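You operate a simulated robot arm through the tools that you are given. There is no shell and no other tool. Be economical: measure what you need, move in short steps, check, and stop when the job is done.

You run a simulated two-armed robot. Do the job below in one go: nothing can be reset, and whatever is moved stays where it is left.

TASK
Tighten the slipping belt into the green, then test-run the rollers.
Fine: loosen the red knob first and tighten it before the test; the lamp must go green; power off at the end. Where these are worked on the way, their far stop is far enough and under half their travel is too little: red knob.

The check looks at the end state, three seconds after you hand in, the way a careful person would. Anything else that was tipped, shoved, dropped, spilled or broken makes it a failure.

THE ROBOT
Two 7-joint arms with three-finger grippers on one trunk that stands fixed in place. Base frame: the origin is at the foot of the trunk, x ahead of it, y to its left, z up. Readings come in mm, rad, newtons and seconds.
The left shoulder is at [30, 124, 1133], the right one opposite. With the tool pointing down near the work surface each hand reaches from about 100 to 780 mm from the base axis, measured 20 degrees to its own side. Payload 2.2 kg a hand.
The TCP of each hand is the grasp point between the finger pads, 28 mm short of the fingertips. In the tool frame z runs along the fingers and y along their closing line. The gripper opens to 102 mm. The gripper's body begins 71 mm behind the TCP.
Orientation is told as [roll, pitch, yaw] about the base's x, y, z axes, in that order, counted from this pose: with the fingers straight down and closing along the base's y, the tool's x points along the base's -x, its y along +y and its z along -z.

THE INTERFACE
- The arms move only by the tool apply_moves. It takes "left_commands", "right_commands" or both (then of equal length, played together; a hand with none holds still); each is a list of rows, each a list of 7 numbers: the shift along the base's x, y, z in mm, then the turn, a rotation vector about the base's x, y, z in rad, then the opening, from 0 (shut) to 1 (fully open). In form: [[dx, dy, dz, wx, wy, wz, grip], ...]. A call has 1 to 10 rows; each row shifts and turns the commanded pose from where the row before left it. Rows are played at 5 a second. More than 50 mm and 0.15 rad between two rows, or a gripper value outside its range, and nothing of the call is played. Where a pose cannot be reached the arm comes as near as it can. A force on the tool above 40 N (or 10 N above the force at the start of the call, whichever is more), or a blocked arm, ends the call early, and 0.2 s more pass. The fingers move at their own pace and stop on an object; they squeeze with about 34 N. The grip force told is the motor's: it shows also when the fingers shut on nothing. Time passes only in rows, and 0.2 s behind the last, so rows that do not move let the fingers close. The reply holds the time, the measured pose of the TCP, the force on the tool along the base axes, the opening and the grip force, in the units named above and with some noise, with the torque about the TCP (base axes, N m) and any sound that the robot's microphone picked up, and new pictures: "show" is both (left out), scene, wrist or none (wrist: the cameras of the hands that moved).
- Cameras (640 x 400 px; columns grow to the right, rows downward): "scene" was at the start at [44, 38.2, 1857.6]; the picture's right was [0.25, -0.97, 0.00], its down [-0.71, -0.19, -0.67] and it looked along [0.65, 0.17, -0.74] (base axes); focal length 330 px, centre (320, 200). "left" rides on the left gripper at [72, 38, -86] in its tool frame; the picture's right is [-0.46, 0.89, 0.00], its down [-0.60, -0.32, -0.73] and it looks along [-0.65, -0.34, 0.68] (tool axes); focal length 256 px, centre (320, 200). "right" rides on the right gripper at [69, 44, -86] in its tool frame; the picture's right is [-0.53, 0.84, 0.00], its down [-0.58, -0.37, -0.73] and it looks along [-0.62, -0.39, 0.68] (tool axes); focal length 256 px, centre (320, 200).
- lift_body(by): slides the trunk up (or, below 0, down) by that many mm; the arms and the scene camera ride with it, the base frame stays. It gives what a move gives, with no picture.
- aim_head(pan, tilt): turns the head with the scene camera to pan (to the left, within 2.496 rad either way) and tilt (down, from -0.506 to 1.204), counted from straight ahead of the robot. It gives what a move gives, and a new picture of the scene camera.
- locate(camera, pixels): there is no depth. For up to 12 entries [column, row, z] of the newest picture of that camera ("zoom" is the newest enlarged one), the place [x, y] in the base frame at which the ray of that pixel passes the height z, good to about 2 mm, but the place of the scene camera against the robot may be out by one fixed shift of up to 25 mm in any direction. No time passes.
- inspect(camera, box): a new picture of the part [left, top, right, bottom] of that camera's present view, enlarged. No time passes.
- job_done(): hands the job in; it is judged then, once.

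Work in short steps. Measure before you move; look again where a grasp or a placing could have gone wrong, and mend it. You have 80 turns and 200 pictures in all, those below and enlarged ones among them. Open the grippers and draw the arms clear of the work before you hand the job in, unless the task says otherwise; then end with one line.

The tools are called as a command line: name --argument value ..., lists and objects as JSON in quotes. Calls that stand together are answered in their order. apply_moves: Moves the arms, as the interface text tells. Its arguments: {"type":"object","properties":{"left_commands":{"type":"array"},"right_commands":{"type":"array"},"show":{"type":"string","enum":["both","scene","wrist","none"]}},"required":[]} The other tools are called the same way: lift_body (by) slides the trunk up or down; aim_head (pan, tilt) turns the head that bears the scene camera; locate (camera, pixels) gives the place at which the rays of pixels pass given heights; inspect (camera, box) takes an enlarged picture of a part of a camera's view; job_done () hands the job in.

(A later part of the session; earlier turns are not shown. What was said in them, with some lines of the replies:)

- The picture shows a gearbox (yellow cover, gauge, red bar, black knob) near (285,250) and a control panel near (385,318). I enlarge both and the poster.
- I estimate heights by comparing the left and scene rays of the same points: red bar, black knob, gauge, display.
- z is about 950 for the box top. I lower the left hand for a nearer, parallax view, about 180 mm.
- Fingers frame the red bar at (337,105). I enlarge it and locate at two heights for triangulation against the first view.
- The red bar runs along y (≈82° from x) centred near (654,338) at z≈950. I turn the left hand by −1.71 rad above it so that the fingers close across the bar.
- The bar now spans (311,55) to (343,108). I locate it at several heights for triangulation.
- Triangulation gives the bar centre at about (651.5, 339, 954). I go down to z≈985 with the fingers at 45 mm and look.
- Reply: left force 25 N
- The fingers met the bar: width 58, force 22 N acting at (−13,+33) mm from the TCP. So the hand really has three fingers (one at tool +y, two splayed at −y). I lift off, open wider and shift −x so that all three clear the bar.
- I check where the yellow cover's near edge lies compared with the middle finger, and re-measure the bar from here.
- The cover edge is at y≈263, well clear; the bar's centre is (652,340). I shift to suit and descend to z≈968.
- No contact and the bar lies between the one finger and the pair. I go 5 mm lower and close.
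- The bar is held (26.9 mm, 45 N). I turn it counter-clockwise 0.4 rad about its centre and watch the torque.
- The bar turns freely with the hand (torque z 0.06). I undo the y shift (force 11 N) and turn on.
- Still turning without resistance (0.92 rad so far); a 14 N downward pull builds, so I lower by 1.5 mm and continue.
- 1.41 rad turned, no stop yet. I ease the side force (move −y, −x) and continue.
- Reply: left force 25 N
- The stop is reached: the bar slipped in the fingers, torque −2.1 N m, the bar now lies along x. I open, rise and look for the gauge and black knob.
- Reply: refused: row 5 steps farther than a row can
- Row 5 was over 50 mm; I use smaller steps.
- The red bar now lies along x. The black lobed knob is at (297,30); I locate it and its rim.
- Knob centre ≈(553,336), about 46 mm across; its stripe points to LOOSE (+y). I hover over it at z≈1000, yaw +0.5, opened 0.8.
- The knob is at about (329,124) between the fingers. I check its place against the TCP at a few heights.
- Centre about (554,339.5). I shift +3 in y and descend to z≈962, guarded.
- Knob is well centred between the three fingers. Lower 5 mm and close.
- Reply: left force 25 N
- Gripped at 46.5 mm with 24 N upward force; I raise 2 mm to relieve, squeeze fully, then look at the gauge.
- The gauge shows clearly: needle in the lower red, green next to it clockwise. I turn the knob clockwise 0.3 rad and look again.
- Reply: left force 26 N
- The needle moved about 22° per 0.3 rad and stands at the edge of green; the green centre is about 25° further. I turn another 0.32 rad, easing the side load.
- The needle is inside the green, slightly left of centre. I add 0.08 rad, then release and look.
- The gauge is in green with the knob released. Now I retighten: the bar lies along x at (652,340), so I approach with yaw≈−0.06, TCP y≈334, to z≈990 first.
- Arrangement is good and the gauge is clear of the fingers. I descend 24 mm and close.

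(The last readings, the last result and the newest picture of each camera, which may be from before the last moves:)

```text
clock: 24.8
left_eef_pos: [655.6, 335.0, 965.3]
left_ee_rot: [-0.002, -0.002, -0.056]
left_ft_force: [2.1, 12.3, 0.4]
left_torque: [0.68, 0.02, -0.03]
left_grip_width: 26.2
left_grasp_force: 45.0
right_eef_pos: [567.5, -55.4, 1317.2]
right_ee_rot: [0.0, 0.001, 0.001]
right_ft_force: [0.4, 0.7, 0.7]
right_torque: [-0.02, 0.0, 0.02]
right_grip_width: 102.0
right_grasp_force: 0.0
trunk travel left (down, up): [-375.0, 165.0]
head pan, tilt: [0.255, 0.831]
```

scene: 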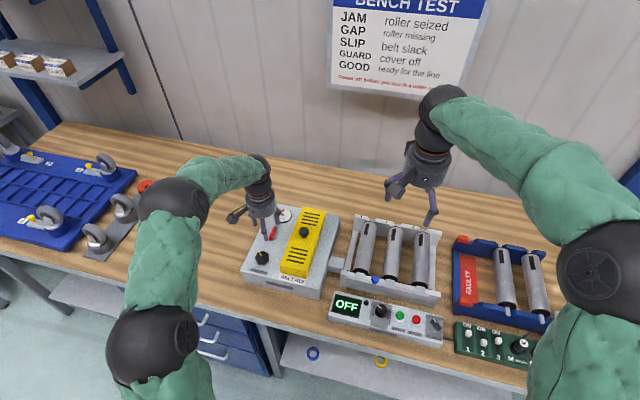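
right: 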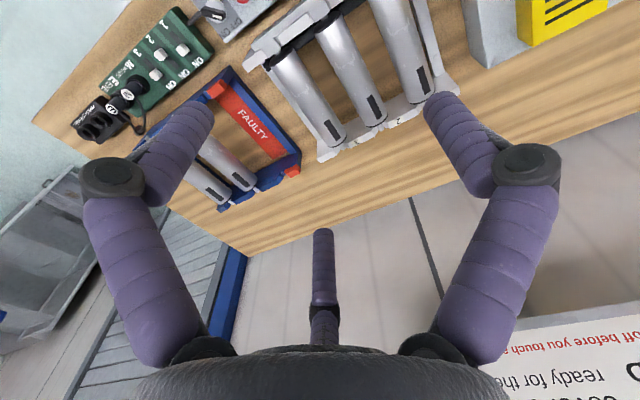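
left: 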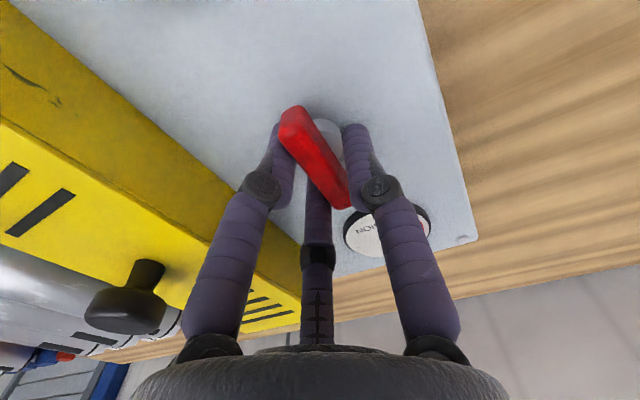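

Held at 26 mm. I turn clockwise about the bar's centre: five rows of −0.14 with a small arc.

apply_moves --left_commands '[[-0.6, 0.3, 0, 0, 0, -0.14, 0.05], [-0.6, 0.3, 0, 0, 0, -0.14, 0.05], [-0.5, 0.4, 0, 0, 0, -0.14, 0.05], [-0.5, 0.4, 0, 0, 0, -0.14, 0.05], [-0.5, 0.4, 0, 0, 0, -0.14, 0.05]]' --show "none"

apply_moves --left_commands '[[-0.4, 0.5, 0, 0, 0, -0.14, 0.05], [-0.4, 0.5, 0, 0, 0, -0.14, 0.05], [-0.3, 0.5, 0, 0, 0, -0.14, 0.05], [-0.3, 0.5, 0, 0, 0, -0.14, 0.05]]' --show "wrist"

```text
clock: 26.0
left_eef_pos: [651.9, 335.5, 963.7]
left_ee_rot: [0.0, -0.002, -0.761]
left_ft_force: [4.7, -5.4, 8.5]
left_torque: [-0.63, -0.35, 0.01]
left_grip_width: 26.3
left_grasp_force: 45.4
right_eef_pos: [566.3, -58.5, 1319.6]
right_ee_rot: [0.002, 0.001, -0.001]
right_ft_force: [-0.4, -0.8, 0.1]
right_torque: [0.0, 0.0, -0.01]
right_grip_width: 101.9
right_grasp_force: 0.0
trunk travel left (down, up): [-375.0, 165.0]
head pan, tilt: [0.255, 0.831]
```

```text
clock: 27.0
left_eef_pos: [648.2, 334.9, 964.8]
left_ee_rot: [-0.002, 0.0, -1.322]
left_ft_force: [-0.2, -25.6, 10.8]
left_torque: [-1.3, -0.08, -0.02]
left_grip_width: 25.6
left_grasp_force: 45.2
right_eef_pos: [566.1, -60.8, 1319.0]
right_ee_rot: [0.005, 0.0, 0.001]
right_ft_force: [-0.1, -0.4, -0.9]
right_torque: [-0.01, 0.01, 0.0]
right_grip_width: 102.0
right_grasp_force: 0.1
trunk travel left (down, up): [-375.0, 165.0]
head pan, tilt: [0.255, 0.831]
```

left: 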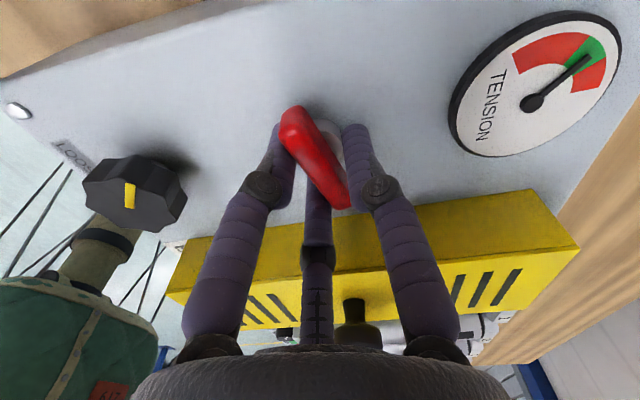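

Force y is −25 N so the pivot lies lower in y; I ease −3.5 mm in y and turn the remaining ≈0.4 rad to the stop.

apply_moves --left_commands '[[0, -3.5, 0.5, 0, 0, -0.1, 0.05], [0, 0, 0, 0, 0, -0.12, 0.05], [0, 0, 0, 0, 0, -0.12, 0.05], [0, 0, 0, 0, 0, -0.12, 0.05], [0, 0, 0, 0, 0, 0, 0.05]]' --show "wrist"

```text
clock: 28.2
left_eef_pos: [644.1, 335.8, 964.3]
left_ee_rot: [-0.006, -0.002, -1.781]
left_ft_force: [-32.7, -8.1, 1.5]
left_torque: [0.82, -0.9, 1.81]
left_grip_width: 27.3
left_grasp_force: 45.1
right_eef_pos: [563.7, -59.1, 1320.8]
right_ee_rot: [0.001, -0.004, 0.001]
right_ft_force: [0.4, 0.3, 0.3]
right_torque: [0.05, 0.0, 0.0]
right_grip_width: 102.3
right_grasp_force: 0.1
trunk travel left (down, up): [-375.0, 165.0]
head pan, tilt: [0.255, 0.831]
```

left: 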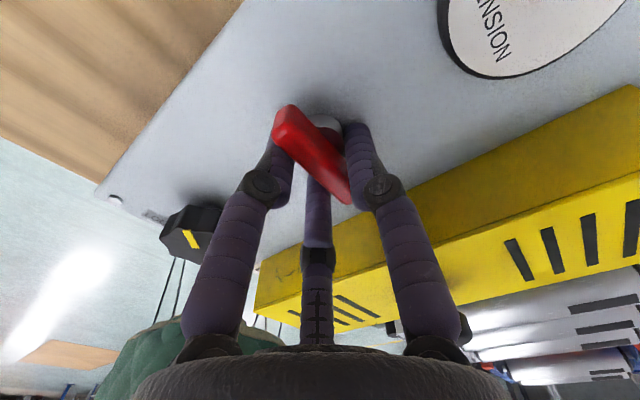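

Stop reached (torque 1.8). I open, rise clear and check bar and gauge.

apply_moves --left_commands '[[0, 0, 0, 0, 0, 0, 0.3], [0, 0, 0, 0, 0, 0, 0.65], [0, 0, 0, 0, 0, 0, 0.65], [0, 0, 40, 0, 0, 0.1, 0.65], [0, 30, 35, 0, 0, 0.15, 0.65], [-20, 30, 30, 0, 0, 0.15, 0.65], [-20, 30, 30, 0, 0, 0.15, 0.65], [-20, 30, 30, 0, 0, 0.15, 0.65]]' --show "scene"

inspect --camera "scene" --box '[240, 195, 320, 275]'

locate --camera "scene" --pixels '[[380, 309, 930], [400, 312, 930], [416, 318, 930], [437, 322, 930], [380, 309, 890], [400, 312, 890], [416, 318, 890], [437, 322, 890], [263, 256, 940], [274, 232, 957]]'

```text
clock: 30.0
left_eef_pos: [584.4, 452.0, 1130.1]
left_ee_rot: [0.001, -0.001, -1.078]
left_ft_force: [-1.0, -1.1, -0.5]
left_torque: [0.01, -0.01, 0.03]
left_grip_width: 66.3
left_grasp_force: 0.1
right_eef_pos: [565.8, -58.6, 1319.1]
right_ee_rot: [0.002, -0.001, 0.0]
right_ft_force: [0.0, 0.2, 1.2]
right_torque: [0.02, -0.05, 0.0]
right_grip_width: 101.9
right_grasp_force: 0.1
trunk travel left (down, up): [-375.0, 165.0]
head pan, tilt: [0.255, 0.831]
```

scene: 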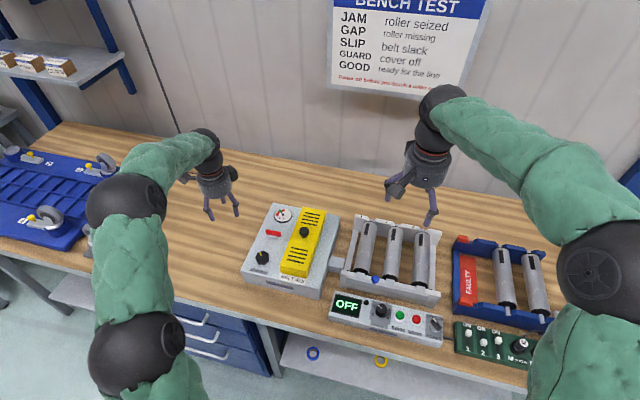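

```text
5.00 times, centred on (280, 235) of scene
```

zoom: 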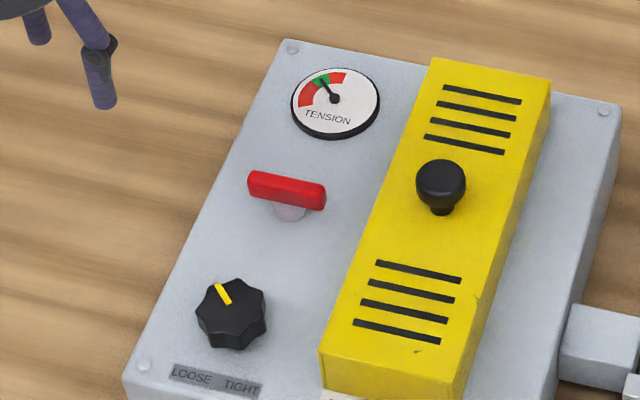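

```text
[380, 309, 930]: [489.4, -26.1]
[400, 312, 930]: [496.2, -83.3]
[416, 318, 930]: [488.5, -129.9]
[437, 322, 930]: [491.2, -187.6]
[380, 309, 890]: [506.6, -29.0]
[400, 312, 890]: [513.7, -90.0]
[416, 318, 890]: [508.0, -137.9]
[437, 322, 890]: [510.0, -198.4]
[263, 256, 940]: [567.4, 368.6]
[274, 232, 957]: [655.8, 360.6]
```

Red bar is back at its tight position and the gauge reads green. Next the control panel and the green switch box by its side; I enlarge both with the right and scene cameras.

inspect --camera "scene" --box '[430, 300, 550, 380]'

inspect --camera "right" --box '[60, 0, 280, 150]'

```text
5.00 times, centred on (490, 340) of scene
```

zoom: 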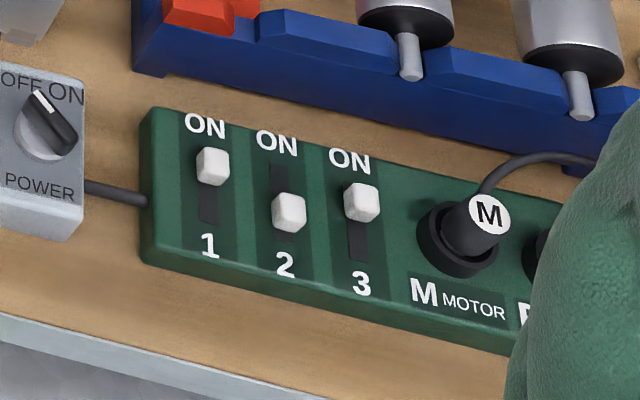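

```text
2.67 times, centred on (170, 75) of right
```

zoom: 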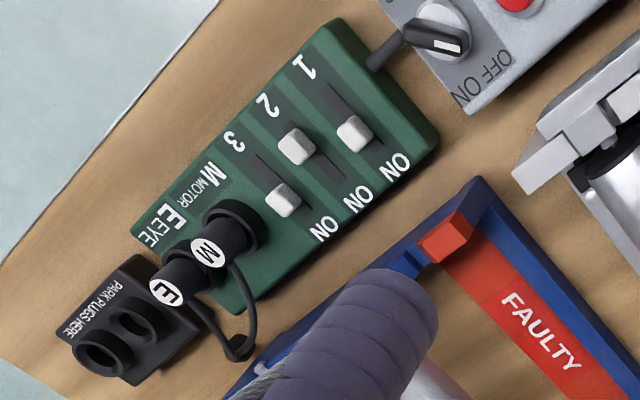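

Switch 2 is off, the others on; not my job. The power pointer is at OFF. I bring the right hand over the panel for a near view.

apply_moves --right_commands '[[-18, -16, -40, 0, 0, 0, 0.6], [-18, -16, -40, 0, 0, 0, 0.6], [-18, -16, -40, 0, 0, 0, 0.6], [-18, -16, -40, 0, 0, 0, 0.6], [-18, -16, -40, 0, 0, 0, 0.6], [0, 0, 0, 0, 0, 0, 0.6]]' --show "both"

```text
clock: 31.4
left_eef_pos: [584.8, 451.6, 1129.9]
left_ee_rot: [-0.001, 0.0, -1.078]
left_ft_force: [-0.3, -0.1, 0.8]
left_torque: [-0.04, 0.0, 0.0]
left_grip_width: 66.0
left_grasp_force: 0.1
right_eef_pos: [474.3, -137.3, 1119.2]
right_ee_rot: [0.0, -0.001, 0.003]
right_ft_force: [1.0, 0.7, -0.2]
right_torque: [-0.01, -0.02, -0.01]
right_grip_width: 61.0
right_grasp_force: 0.0
trunk travel left (down, up): [-375.0, 165.0]
head pan, tilt: [0.255, 0.831]
```

scene: 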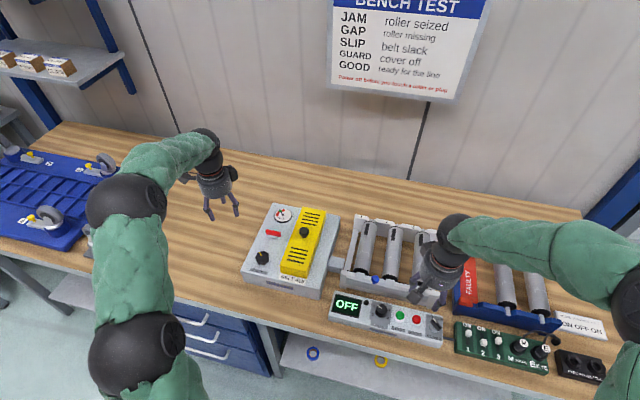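
right: 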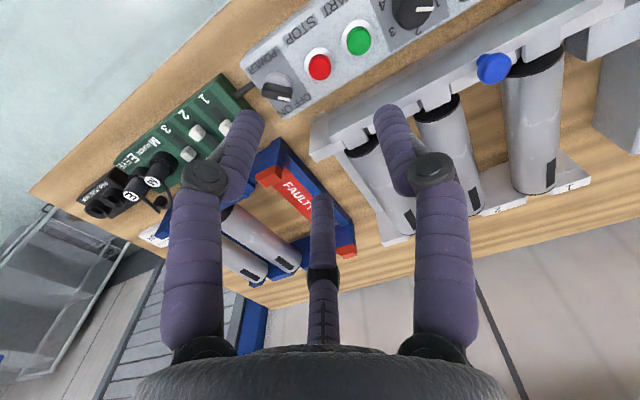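

A card by the green box reads "ON OFF ON", matching the switches. I locate power knob (278,91), stop (318,66) and start (360,40) at some heights and enlarge.

locate --camera "right" --pixels '[[278, 91, 900], [278, 91, 920], [278, 91, 940], [318, 66, 900], [318, 66, 920], [318, 66, 940], [360, 40, 900], [360, 40, 920], [360, 40, 940]]'

inspect --camera "right" --box '[230, 0, 470, 150]'

inspect --camera "scene" --box '[540, 305, 620, 355]'

```text
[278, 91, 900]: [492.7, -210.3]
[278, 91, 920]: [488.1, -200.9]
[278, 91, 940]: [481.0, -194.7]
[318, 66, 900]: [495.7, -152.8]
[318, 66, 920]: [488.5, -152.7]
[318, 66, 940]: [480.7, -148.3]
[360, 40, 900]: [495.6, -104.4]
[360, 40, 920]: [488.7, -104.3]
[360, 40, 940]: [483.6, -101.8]
```

```text
2.67 times, centred on (350, 75) of right
```

zoom: 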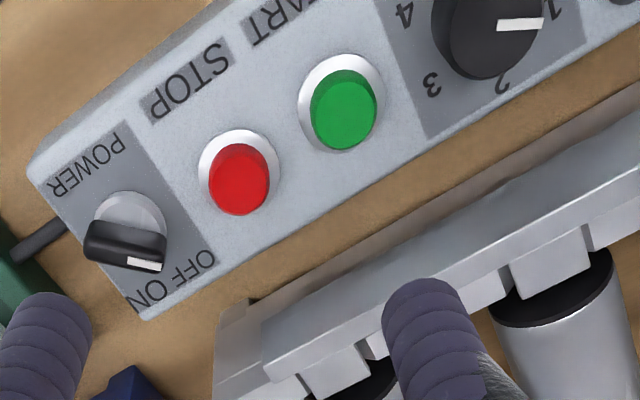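

```text
8.00 times, centred on (580, 330) of scene
```

zoom: 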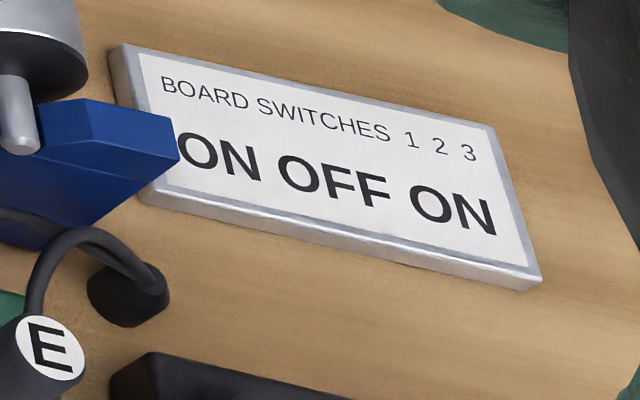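

The bar-shaped power knob is near (488,−203). I move closer with the hand turned +0.6 rad for a second view.

apply_moves --right_commands '[[0, -13, -16, 0, 0, 0.15, 0.6], [0, -13, -16, 0, 0, 0.15, 0.6], [0, -13, -16, 0, 0, 0.15, 0.6], [0, -13, -16, 0, 0, 0.15, 0.6], [0, 0, 0, 0, 0, 0, 0.6]]' --show "wrist"

inspect --camera "right" --box '[220, 40, 420, 165]'

```text
clock: 32.6
left_eef_pos: [586.5, 452.9, 1128.8]
left_ee_rot: [-0.001, 0.001, -1.079]
left_ft_force: [-0.2, -0.1, -0.4]
left_torque: [0.02, 0.01, 0.0]
left_grip_width: 66.5
left_grasp_force: 0.0
right_eef_pos: [477.5, -188.0, 1055.2]
right_ee_rot: [0.0, -0.001, 0.601]
right_ft_force: [0.7, 0.6, -0.4]
right_torque: [0.0, 0.02, 0.02]
right_grip_width: 61.4
right_grasp_force: 0.1
trunk travel left (down, up): [-375.0, 165.0]
head pan, tilt: [0.255, 0.831]
```

right: 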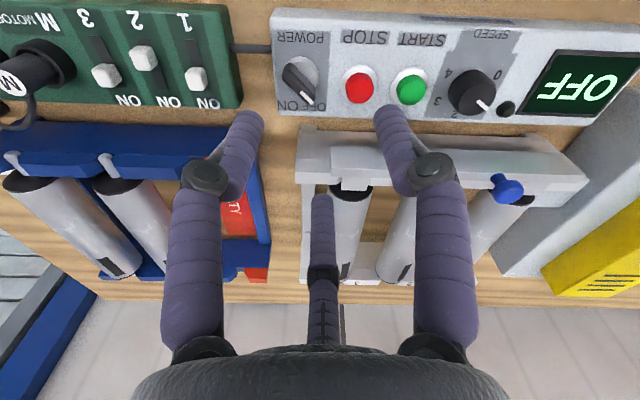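

```text
3.20 times, centred on (320, 102) of right
```

zoom: 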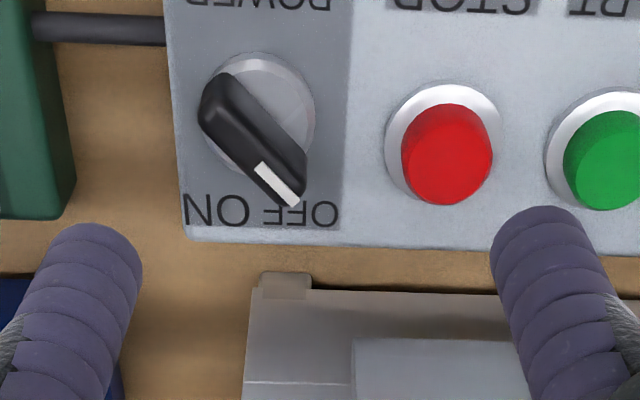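

I locate the knob bar's ends (287,67),(312,99), its centre, base ring and the buttons.

locate --camera "right" --pixels '[[287.2, 67.5, 930], [312.2, 99.4, 930], [298.8, 83, 900], [298.8, 83, 920], [298.8, 83, 940], [298.8, 83, 960], [301.9, 75, 910], [360, 88, 900], [360, 88, 920], [360, 88, 940], [411, 89, 920]]'

```text
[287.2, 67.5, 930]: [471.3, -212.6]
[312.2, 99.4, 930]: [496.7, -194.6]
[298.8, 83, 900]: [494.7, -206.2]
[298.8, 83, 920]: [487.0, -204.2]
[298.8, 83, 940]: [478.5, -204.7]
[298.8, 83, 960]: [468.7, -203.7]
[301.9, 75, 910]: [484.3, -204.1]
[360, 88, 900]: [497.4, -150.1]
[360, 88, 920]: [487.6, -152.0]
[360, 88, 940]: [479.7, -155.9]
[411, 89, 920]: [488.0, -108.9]
```

Knob centre ≈(488,−204.5), bar at 35°, top near z 920; the hand's yaw suits it. I move over it with 5 mm shift away from the single finger and go to z≈985 to look.

apply_moves --right_commands '[[7, -10, -25, 0, 0, 0.01, 0.5], [6.5, -10.5, -25, 0, 0, 0, 0.5], [0, 0, -20, 0, 0, 0, 0.5], [0, 0, 0, 0, 0, 0, 0.5]]' --show "wrist"

inspect --camera "right" --box '[220, 60, 420, 210]'

```text
clock: 33.6
left_eef_pos: [585.1, 452.5, 1129.7]
left_ee_rot: [0.0, 0.001, -1.077]
left_ft_force: [0.1, 0.3, 0.4]
left_torque: [-0.01, -0.03, 0.01]
left_grip_width: 66.3
left_grasp_force: 0.1
right_eef_pos: [492.2, -209.5, 987.3]
right_ee_rot: [0.0, 0.001, 0.61]
right_ft_force: [0.4, -0.2, -0.9]
right_torque: [-0.03, 0.0, -0.02]
right_grip_width: 51.0
right_grasp_force: 0.2
trunk travel left (down, up): [-375.0, 165.0]
head pan, tilt: [0.255, 0.831]
```

right: 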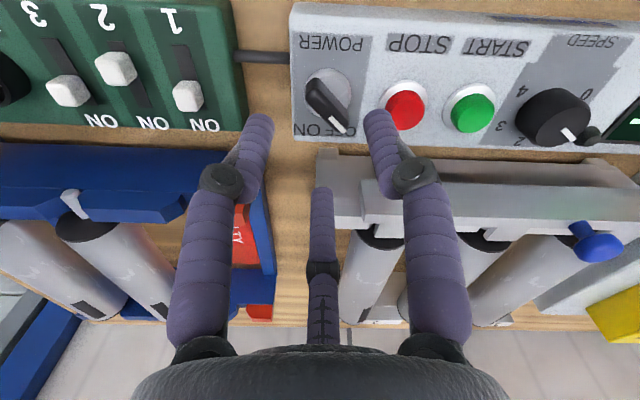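

```text
2.67 times, centred on (320, 135) of right
```

zoom: 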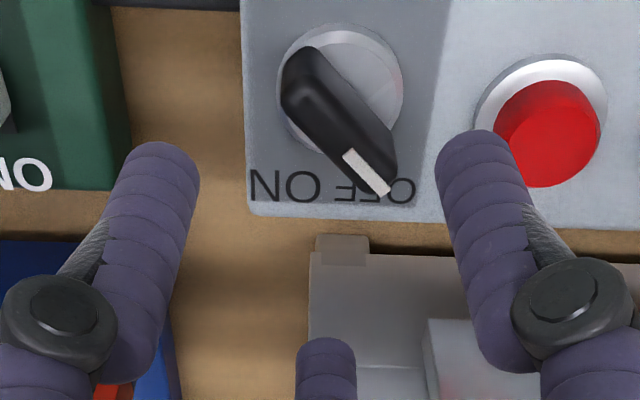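

I triangulate the knob centre (346.6,105) from this view, and check the rig edge.

locate --camera "right" --pixels '[[341, 103, 905], [341, 103, 915], [341, 103, 925], [328, 85, 920], [363, 130, 920], [340, 155, 900], [340, 155, 920], [404, 110, 910], [473, 113, 910]]'

```text
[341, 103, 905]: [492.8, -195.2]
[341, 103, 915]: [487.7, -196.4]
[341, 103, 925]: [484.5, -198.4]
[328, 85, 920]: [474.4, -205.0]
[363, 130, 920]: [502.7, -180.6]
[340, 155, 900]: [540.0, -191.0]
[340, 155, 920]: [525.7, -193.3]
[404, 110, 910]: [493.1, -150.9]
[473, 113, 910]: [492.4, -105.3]
```

The zoom was widened to columns 200–440, so the true pixels are: knob centre (327.7,108.7), ends (308.6,86) and (346.8,131). I locate again.

locate --camera "right" --pixels '[[327.7, 108.7, 910], [327.7, 108.7, 920], [327.7, 108.7, 930], [308.6, 86, 920], [346.8, 131, 920], [328, 93, 900]]'

```text
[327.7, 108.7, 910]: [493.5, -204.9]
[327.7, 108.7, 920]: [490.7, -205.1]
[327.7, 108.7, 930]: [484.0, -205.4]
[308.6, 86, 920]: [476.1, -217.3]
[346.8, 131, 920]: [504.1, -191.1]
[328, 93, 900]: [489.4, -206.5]
```

Centre is (489,−205.5), bar ≈40°. The TCP (492,−209) is right; I turn +0.06 and descend to z≈937, guarded.

apply_moves --right_commands '[[0, 0, -20, 0, 0, 0.06, 0.5], [0, 0, -20, 0, 0, 0, 0.5], [0, 0, -10, 0, 0, 0, 0.5], [0, 0, 0, 0, 0, 0, 0.5]]' --show "wrist"

```text
clock: 34.6
left_eef_pos: [585.7, 451.4, 1129.5]
left_ee_rot: [-0.001, -0.001, -1.078]
left_ft_force: [0.3, 0.0, -0.7]
left_torque: [-0.01, -0.02, -0.01]
left_grip_width: 66.3
left_grasp_force: 0.1
right_eef_pos: [491.3, -210.0, 934.2]
right_ee_rot: [-0.001, 0.0, 0.67]
right_ft_force: [0.1, 0.6, 0.6]
right_torque: [0.01, -0.01, -0.01]
right_grip_width: 51.1
right_grasp_force: 0.1
trunk travel left (down, up): [-375.0, 165.0]
head pan, tilt: [0.255, 0.831]
```

right: 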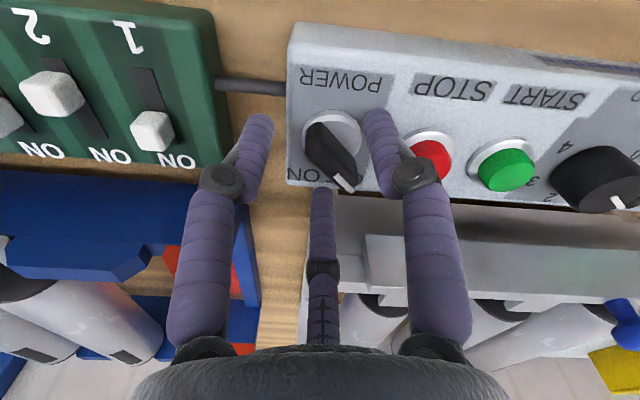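

The bar sits between the fingers. I go 4 mm lower and close.

apply_moves --right_commands '[[0, 0, -4, 0, 0, 0, 0.4], [0, 0, 0, 0, 0, 0, 0.25], [0, 0, 0, 0, 0, 0, 0.1], [0, 0, 0, 0, 0, 0, 0.05], [0, 0, 0, 0, 0, 0, 0.05]]' --show "wrist"

```text
clock: 35.8
left_eef_pos: [584.1, 455.2, 1129.8]
left_ee_rot: [0.0, -0.003, -1.078]
left_ft_force: [-0.4, 0.1, 0.5]
left_torque: [-0.01, 0.01, -0.01]
left_grip_width: 66.2
left_grasp_force: 0.1
right_eef_pos: [487.6, -206.7, 931.1]
right_ee_rot: [0.002, 0.003, 0.672]
right_ft_force: [-16.1, 31.2, 6.5]
right_torque: [1.82, -0.06, 0.01]
right_grip_width: 31.6
right_grasp_force: 44.6
trunk travel left (down, up): [-375.0, 165.0]
head pan, tilt: [0.255, 0.831]
```

right: 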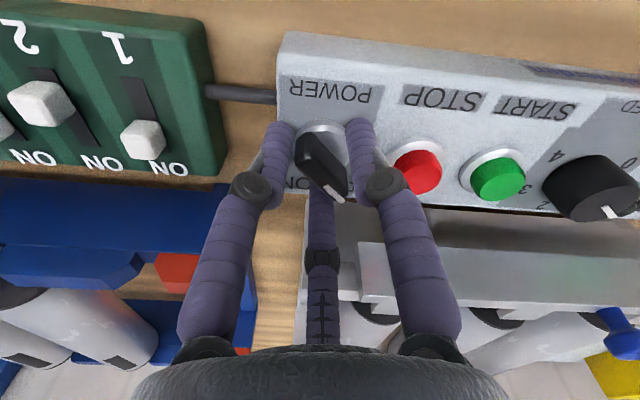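

Held, but with a 35 N side load toward (−x,+y). I shift the hand (−3.5,+4) to relieve it.

apply_moves --right_commands '[[-2, 2, 0, 0, 0, 0, 0.05], [-2, 2.5, 0, 0, 0, 0, 0.05], [0, 0, 0, 0, 0, 0, 0.05]]' --show "none"

```text
clock: 36.6
left_eef_pos: [586.9, 452.0, 1128.8]
left_ee_rot: [-0.001, -0.001, -1.08]
left_ft_force: [0.2, 0.7, 0.5]
left_torque: [0.01, 0.0, 0.02]
left_grip_width: 66.4
left_grasp_force: 0.0
right_eef_pos: [488.7, -205.4, 932.6]
right_ee_rot: [-0.005, -0.001, 0.668]
right_ft_force: [-0.5, 14.7, -3.7]
right_torque: [1.03, -0.23, 0.04]
right_grip_width: 30.5
right_grasp_force: 45.8
trunk travel left (down, up): [-375.0, 165.0]
head pan, tilt: [0.255, 0.831]
```

Load is now 15 N in y. I add +1.5 in y and turn clockwise toward ON.

apply_moves --right_commands '[[0, 1.5, 0, 0, 0, -0.12, 0.05], [0, 0, 0, 0, 0, -0.12, 0.05], [0, 0, 0, 0, 0, -0.12, 0.05], [0, 0, 0, 0, 0, -0.12, 0.05]]' --show "both"

```text
clock: 37.6
left_eef_pos: [586.6, 451.9, 1130.1]
left_ee_rot: [0.0, 0.001, -1.08]
left_ft_force: [-0.5, 0.4, 0.1]
left_torque: [0.03, 0.0, -0.01]
left_grip_width: 66.2
left_grasp_force: 0.1
right_eef_pos: [488.8, -205.4, 932.0]
right_ee_rot: [-0.004, -0.001, 0.188]
right_ft_force: [5.0, -1.7, 7.3]
right_torque: [0.23, 0.35, -0.03]
right_grip_width: 30.8
right_grasp_force: 45.1
trunk travel left (down, up): [-375.0, 165.0]
head pan, tilt: [0.255, 0.831]
```

scene: 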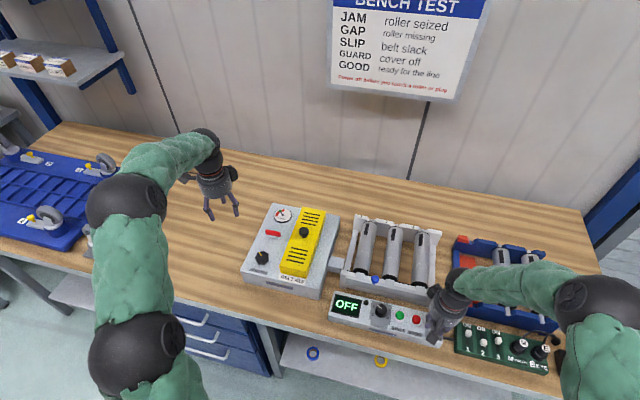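
right: 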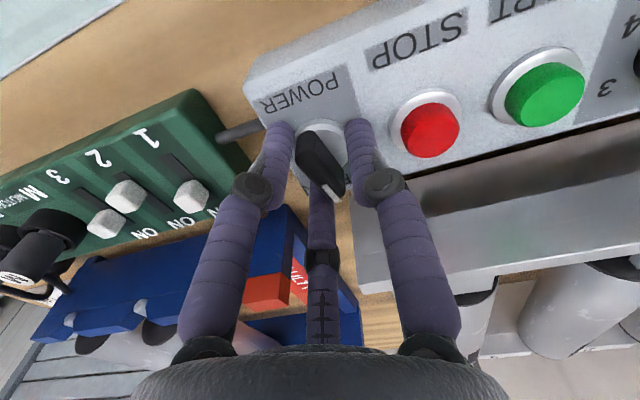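

The knob follows the hand (0.48 rad), no stop and still OFF. I turn on.

apply_moves --right_commands '[[0, 0, 0, 0, 0, -0.12, 0.05], [0, 0, 0, 0, 0, -0.12, 0.05], [0, 0, 0, 0, 0, -0.12, 0.05], [0, 0, 0, 0, 0, -0.12, 0.05], [0, 0, 0, 0, 0, 0, 0.05]]' --show "both"

```text
clock: 38.8
left_eef_pos: [585.2, 449.6, 1129.8]
left_ee_rot: [-0.001, 0.001, -1.08]
left_ft_force: [-0.3, -0.1, 0.0]
left_torque: [0.0, -0.01, 0.02]
left_grip_width: 66.3
left_grasp_force: 0.0
right_eef_pos: [486.5, -206.1, 932.4]
right_ee_rot: [0.002, 0.0, -0.291]
right_ft_force: [6.2, -11.7, 16.7]
right_torque: [0.17, -0.47, -0.01]
right_grip_width: 30.6
right_grasp_force: 45.3
trunk travel left (down, up): [-375.0, 165.0]
head pan, tilt: [0.255, 0.831]
```

scene: 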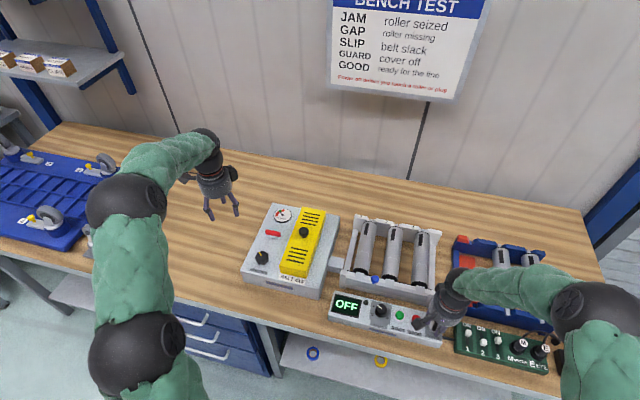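
right: 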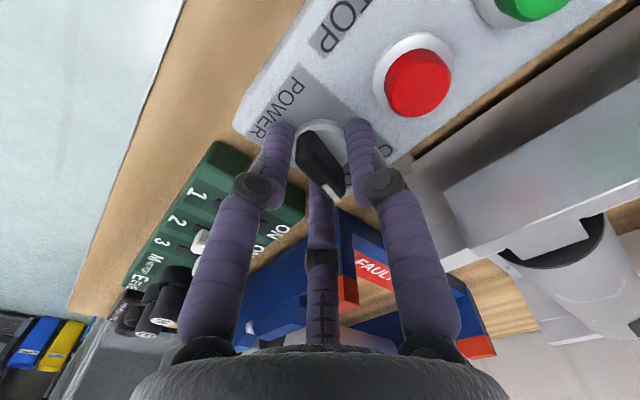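

0.96 rad turned, no stop yet; the ON mark should be near −40°. I turn a further 0.48.

apply_moves --right_commands '[[0, -1, 1, 0, 0, -0.12, 0.05], [0, 0, 0, 0, 0, -0.12, 0.05], [0, 0, 0, 0, 0, -0.12, 0.05], [0, 0, 0, 0, 0, -0.12, 0.05], [0, 0, 0, 0, 0, 0, 0.05]]' --show "both"

```text
clock: 40.0
left_eef_pos: [585.6, 453.0, 1128.5]
left_ee_rot: [0.0, 0.001, -1.079]
left_ft_force: [-1.0, 0.5, 0.0]
left_torque: [-0.01, -0.01, 0.02]
left_grip_width: 66.4
left_grasp_force: 0.1
right_eef_pos: [486.9, -205.5, 931.6]
right_ee_rot: [0.0, -0.002, -0.772]
right_ft_force: [10.1, -2.3, 13.5]
right_torque: [-0.18, -1.37, -0.01]
right_grip_width: 30.6
right_grasp_force: 45.0
trunk travel left (down, up): [-375.0, 165.0]
head pan, tilt: [0.255, 0.831]
```

scene: 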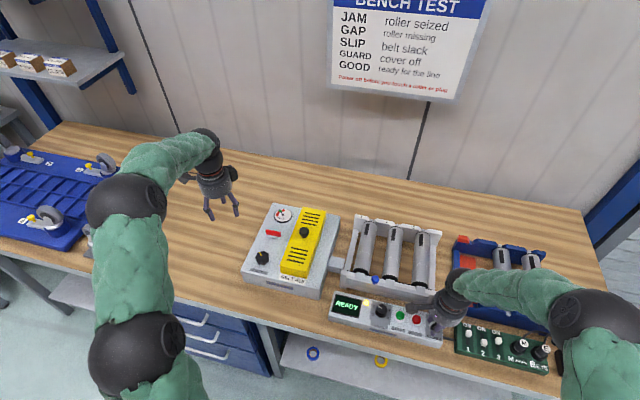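
right: 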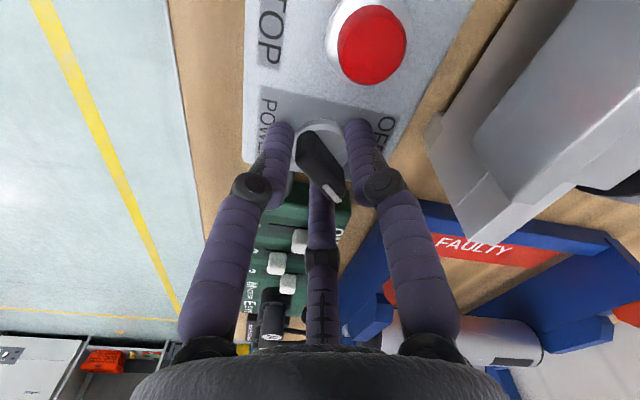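

Display reads READY with a yellow lamp: power is on. I release, rise, shut the fingers and move over START near (491,−106).

apply_moves --right_commands '[[0, 0, 0, 0, 0, 0, 0.25], [0, 0, 0, 0, 0, 0, 0.45], [0, 0, 0, 0, 0, 0, 0.45], [0, 0, 35, 0, 0, 0.1, 0.45], [0, 25, 20, 0, 0, 0.15, 0.1], [1, 25, 0, 0, 0, 0.15, 0], [1, 25, 0, 0, 0, 0.15, 0], [1, 24, 0, 0, 0, 0.15, 0], [0, 0, 0, 0, 0, 0.1, 0]]' --show "both"

```text
clock: 42.0
left_eef_pos: [586.2, 452.0, 1129.3]
left_ee_rot: [0.001, 0.001, -1.082]
left_ft_force: [-0.2, 0.7, 0.1]
left_torque: [0.04, 0.0, 0.03]
left_grip_width: 66.2
left_grasp_force: 0.1
right_eef_pos: [491.2, -106.6, 986.9]
right_ee_rot: [0.0, 0.0, 0.033]
right_ft_force: [0.4, -0.2, 0.2]
right_torque: [0.0, 0.02, -0.01]
right_grip_width: 2.1
right_grasp_force: 31.0
trunk travel left (down, up): [-375.0, 165.0]
head pan, tilt: [0.255, 0.831]
```

scene: 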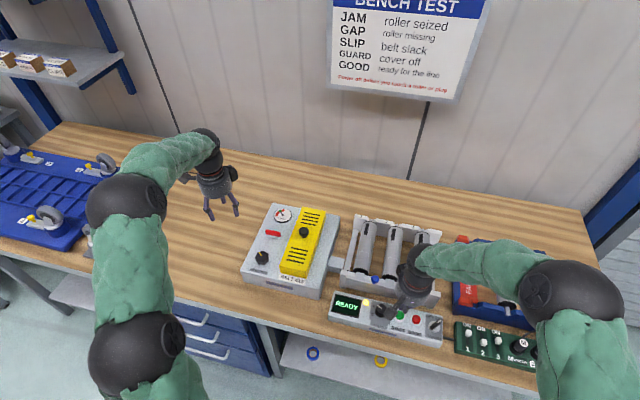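
right: 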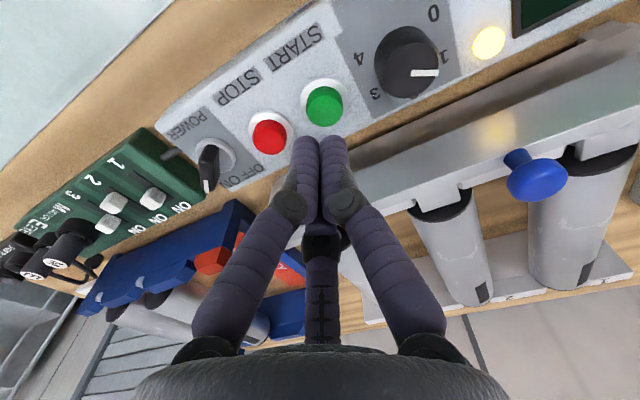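

The green button is at (324,106). I locate it at plausible heights.

locate --camera "right" --pixels '[[324, 105, 905], [324, 105, 915], [268, 134, 910], [319, 148, 958]]'

```text
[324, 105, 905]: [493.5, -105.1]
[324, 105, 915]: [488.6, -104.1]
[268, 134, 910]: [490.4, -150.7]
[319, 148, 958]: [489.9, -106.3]
```

START is at (491,−105), under the fingertips (z≈959). I descend guarded to press it.

apply_moves --right_commands '[[0, 1, -20, 0, 0, 0, 0], [0, 0, -15, 0, 0, 0, 0], [0, 0, -5, 0, 0, 0, 0], [0, 0, -4, 0, 0, 0, 0], [0, 0, -4, 0, 0, 0, 0], [0, 0, -3, 0, 0, 0, 0]]' --show "both"

```text
clock: 43.4
left_eef_pos: [585.3, 450.6, 1129.9]
left_ee_rot: [-0.001, 0.0, -1.08]
left_ft_force: [0.3, -0.2, 1.5]
left_torque: [0.03, -0.03, -0.01]
left_grip_width: 66.4
left_grasp_force: 0.0
right_eef_pos: [489.7, -104.6, 936.3]
right_ee_rot: [0.001, 0.002, 0.031]
right_ft_force: [0.3, -2.0, 4.2]
right_torque: [-0.09, -0.01, -0.03]
right_grip_width: 2.1
right_grasp_force: 31.0
trunk travel left (down, up): [-375.0, 165.0]
head pan, tilt: [0.255, 0.831]
heard: click
```

scene: 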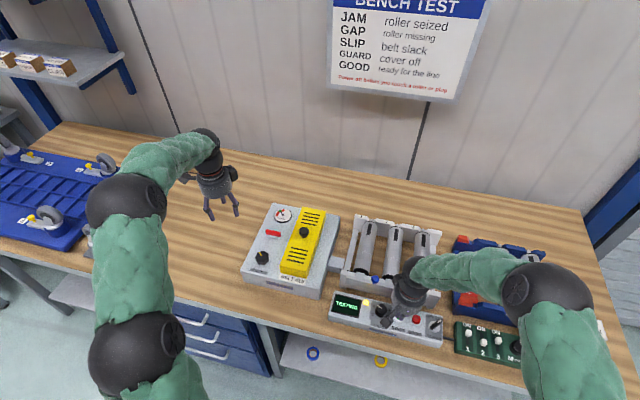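
right: 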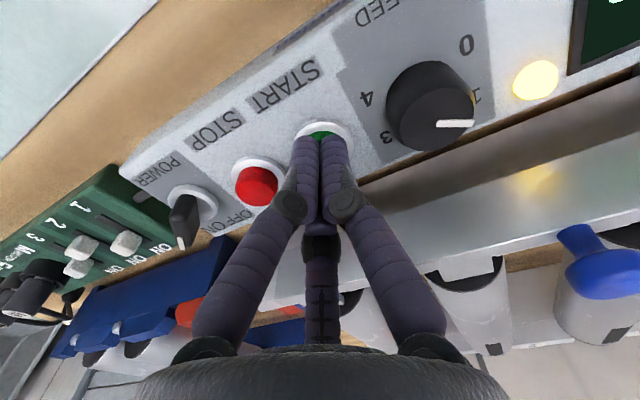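

A click was heard and the display shows "TESTING". I rise and wait for the result.

apply_moves --right_commands '[[0, 0, 30, 0, 0, 0, 0], [0, 0, 30, 0, 0, 0, 0], [0, 0, 0, 0, 0, 0, 0], [0, 0, 0, 0, 0, 0, 0], [0, 0, 0, 0, 0, 0, 0], [0, 0, 0, 0, 0, 0, 0], [0, 0, 0, 0, 0, 0, 0], [0, 0, 0, 0, 0, 0, 0], [0, 0, 0, 0, 0, 0, 0], [0, 0, 0, 0, 0, 0, 0]]' --show "none"

inspect --camera "scene" --box '[320, 280, 460, 360]'

```text
clock: 45.6
left_eef_pos: [585.0, 451.5, 1128.5]
left_ee_rot: [0.001, 0.0, -1.078]
left_ft_force: [-0.3, 0.4, 0.3]
left_torque: [0.0, -0.03, 0.01]
left_grip_width: 66.2
left_grasp_force: 0.1
right_eef_pos: [488.6, -103.9, 992.1]
right_ee_rot: [-0.001, 0.0, 0.031]
right_ft_force: [-0.8, 0.2, 1.3]
right_torque: [-0.01, 0.01, -0.01]
right_grip_width: 2.1
right_grasp_force: 31.4
trunk travel left (down, up): [-375.0, 165.0]
head pan, tilt: [0.255, 0.831]
```

```text
4.57 times, centred on (390, 320) of scene
```

zoom: 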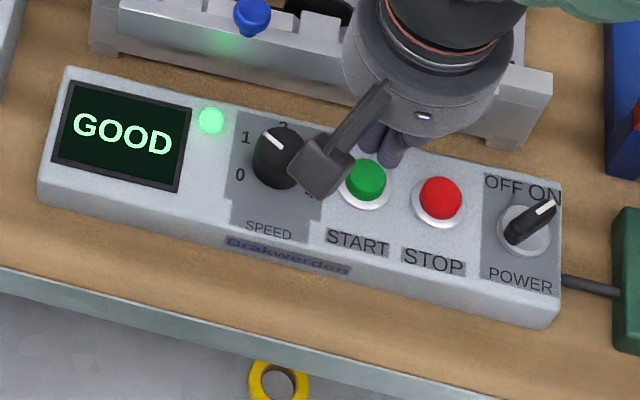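

The lamp is green and the display reads GOOD. Now power off: I go back over the power knob with the same pose as at release (yaw −0.77), opened 0.5.

apply_moves --right_commands '[[0, -25, 0, 0, 0, -0.13, 0], [-1, -25, 0, 0, 0, -0.13, 0.2], [-1, -25, 0, 0, 0, -0.14, 0.5], [-1, -25, 0, 0, 0, -0.14, 0.5], [0, 0, 0, 0, 0, -0.13, 0.5], [0, 0, -20, 0, 0, -0.13, 0.5], [0, 0, 0, 0, 0, 0, 0.5]]' --show "wrist"

```text
clock: 47.2
left_eef_pos: [585.7, 451.9, 1129.1]
left_ee_rot: [0.002, 0.0, -1.08]
left_ft_force: [-0.2, 0.5, 0.3]
left_torque: [0.01, -0.04, -0.01]
left_grip_width: 66.3
left_grasp_force: 0.0
right_eef_pos: [486.9, -205.6, 973.6]
right_ee_rot: [0.0, 0.0, -0.774]
right_ft_force: [0.2, 0.6, -0.3]
right_torque: [0.01, -0.02, 0.0]
right_grip_width: 51.0
right_grasp_force: 0.1
trunk travel left (down, up): [-375.0, 165.0]
head pan, tilt: [0.255, 0.831]
```

right: 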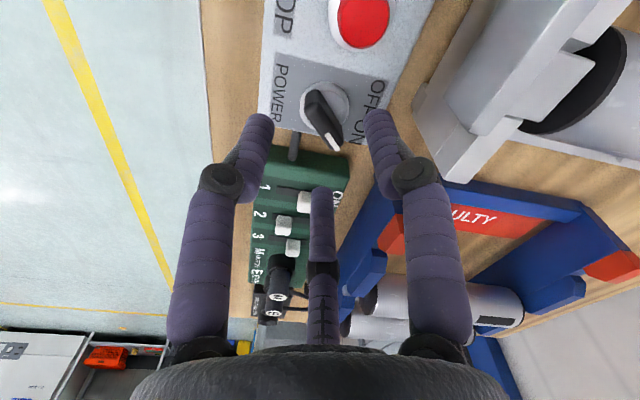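

The knob sits between the fingers. I descend 42 mm with opening 0.45 and close.

apply_moves --right_commands '[[0, 0, -20, 0, 0, 0, 0.45], [0, 0, -15, 0, 0, 0, 0.45], [0, 0, -7, 0, 0, 0, 0.45], [0, 0, 0, 0, 0, 0, 0.3], [0, 0, 0, 0, 0, 0, 0.15], [0, 0, 0, 0, 0, 0, 0.05], [0, 0, 0, 0, 0, 0, 0.05]]' --show "wrist"

```text
clock: 48.8
left_eef_pos: [585.8, 452.6, 1129.1]
left_ee_rot: [-0.001, 0.0, -1.08]
left_ft_force: [0.3, 0.4, 0.3]
left_torque: [0.0, -0.05, 0.0]
left_grip_width: 66.2
left_grasp_force: 0.1
right_eef_pos: [487.3, -204.7, 932.7]
right_ee_rot: [0.001, -0.002, -0.769]
right_ft_force: [5.9, 5.7, -2.2]
right_torque: [0.21, -0.5, 0.0]
right_grip_width: 29.9
right_grasp_force: 44.6
trunk travel left (down, up): [-375.0, 165.0]
head pan, tilt: [0.255, 0.831]
```

right: 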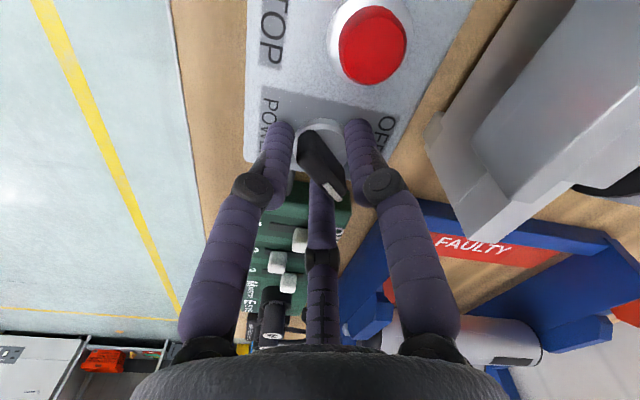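

Held well. I turn counter-clockwise about 1.44 rad back to OFF in two parts.

apply_moves --right_commands '[[0, 0, 0, 0, 0, 0.12, 0.05], [0, 0, 0, 0, 0, 0.12, 0.05], [0, 0, 0, 0, 0, 0.12, 0.05], [0, 0, 0, 0, 0, 0.12, 0.05], [0, 0, 0, 0, 0, 0.12, 0.05], [0, 0, 0, 0, 0, 0.12, 0.05]]' --show "none"

apply_moves --right_commands '[[0, 0, 0, 0, 0, 0.12, 0.05], [0, 0, 0, 0, 0, 0.12, 0.05], [0, 0, 0, 0, 0, 0.12, 0.05], [0, 0, 0, 0, 0, 0.12, 0.05], [0, 0, 0, 0, 0, 0.12, 0.05], [0, 0, 0, 0, 0, 0.12, 0.05]]' --show "both"

```text
clock: 50.2
left_eef_pos: [586.0, 452.1, 1129.1]
left_ee_rot: [0.0, 0.0, -1.077]
left_ft_force: [0.0, 0.0, 1.1]
left_torque: [-0.02, 0.01, 0.0]
left_grip_width: 66.5
left_grasp_force: 0.0
right_eef_pos: [487.6, -206.1, 931.8]
right_ee_rot: [0.002, -0.002, -0.048]
right_ft_force: [7.1, 0.0, 3.0]
right_torque: [0.28, 0.78, -0.04]
right_grip_width: 30.1
right_grasp_force: 44.7
trunk travel left (down, up): [-375.0, 165.0]
head pan, tilt: [0.255, 0.831]
```

```text
clock: 51.6
left_eef_pos: [586.1, 450.8, 1129.3]
left_ee_rot: [0.0, 0.002, -1.08]
left_ft_force: [0.5, 0.1, -0.8]
left_torque: [-0.01, -0.02, 0.03]
left_grip_width: 66.6
left_grasp_force: 0.1
right_eef_pos: [487.0, -206.3, 933.0]
right_ee_rot: [0.0, 0.0, 0.671]
right_ft_force: [8.4, -5.8, 0.5]
right_torque: [-0.08, 0.35, 0.01]
right_grip_width: 30.0
right_grasp_force: 45.6
trunk travel left (down, up): [-375.0, 165.0]
head pan, tilt: [0.255, 0.831]
```

scene: 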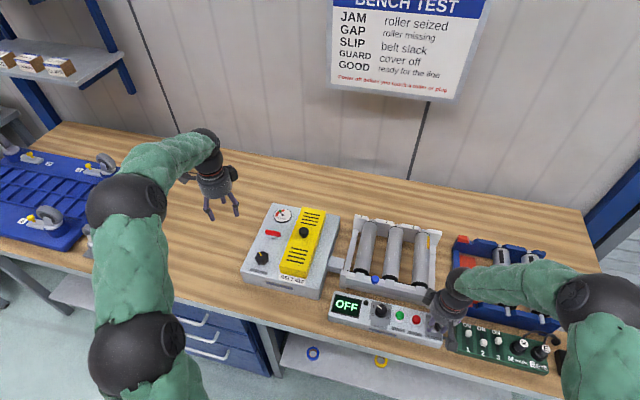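
right: 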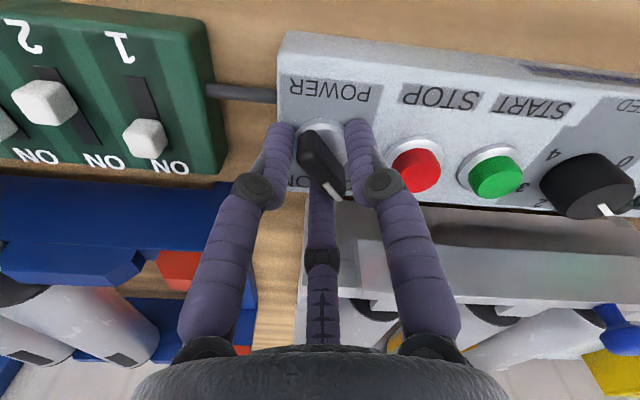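

The display reads OFF. I open the right hand, rise and draw back, with the left hand moving off too.

apply_moves --right_commands '[[0, 0, 0, 0, 0, 0, 0.25], [0, 0, 0, 0, 0, 0, 0.45], [0, 0, 0, 0, 0, 0, 0.45], [0, 0, 35, 0, 0, 0, 0.45], [0, 0, 45, 0, 0, 0, 0.6], [0, -10, 45, 0, 0, 0, 1], [0, -20, 45, 0, 0, 0, 1], [0, -20, 45, 0, 0, 0, 1], [0, -20, 45, 0, 0, 0, 1]]' --left_commands '[[0, 0, 30, 0, 0, 0, 1], [0, 0, 30, 0, 0, 0, 1], [0, 0, 30, 0, 0, 0, 1], [0, 0, 0, 0, 0, 0, 1], [0, 0, 0, 0, 0, 0, 1], [0, 0, 0, 0, 0, 0, 1], [0, 0, 0, 0, 0, 0, 1], [0, 0, 0, 0, 0, 0, 1], [0, 0, 0, 0, 0, 0, 1]]' --show "scene"

inspect --camera "scene" --box '[320, 280, 460, 360]'

inspect --camera "scene" --box '[240, 195, 320, 275]'

```text
clock: 53.6
left_eef_pos: [587.9, 455.1, 1219.7]
left_ee_rot: [0.0, 0.0, -1.078]
left_ft_force: [-0.5, 0.4, 0.5]
left_torque: [0.01, 0.04, 0.02]
left_grip_width: 102.2
left_grasp_force: 0.1
right_eef_pos: [483.3, -278.9, 1192.7]
right_ee_rot: [0.001, 0.0, 0.67]
right_ft_force: [-0.4, 0.9, -0.2]
right_torque: [-0.05, 0.02, 0.03]
right_grip_width: 102.1
right_grasp_force: 0.0
trunk travel left (down, up): [-375.0, 165.0]
head pan, tilt: [0.255, 0.831]
```

scene: 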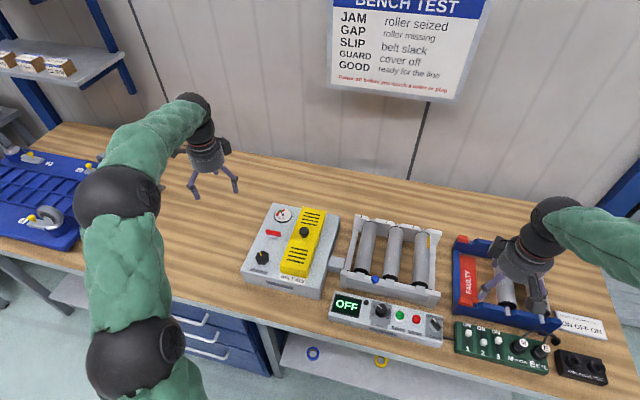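

```text
4.57 times, centred on (390, 320) of scene
```

zoom: 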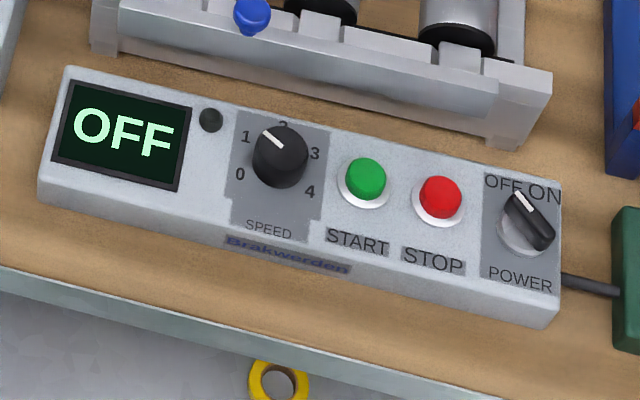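

```text
5.00 times, centred on (280, 235) of scene
```

zoom: 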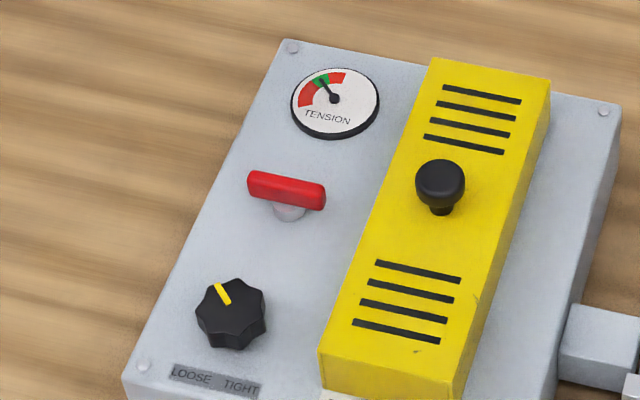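

Power is off, the needle is in green, the red knob is tight, both hands are open and clear. I hand in.

job_done

```text
The job is handed in.
```

The belt tension is in the green, with the red knob loosened to its stop first and tightened again before the test. The test run showed GOOD with the lamp green, and the power is now off.
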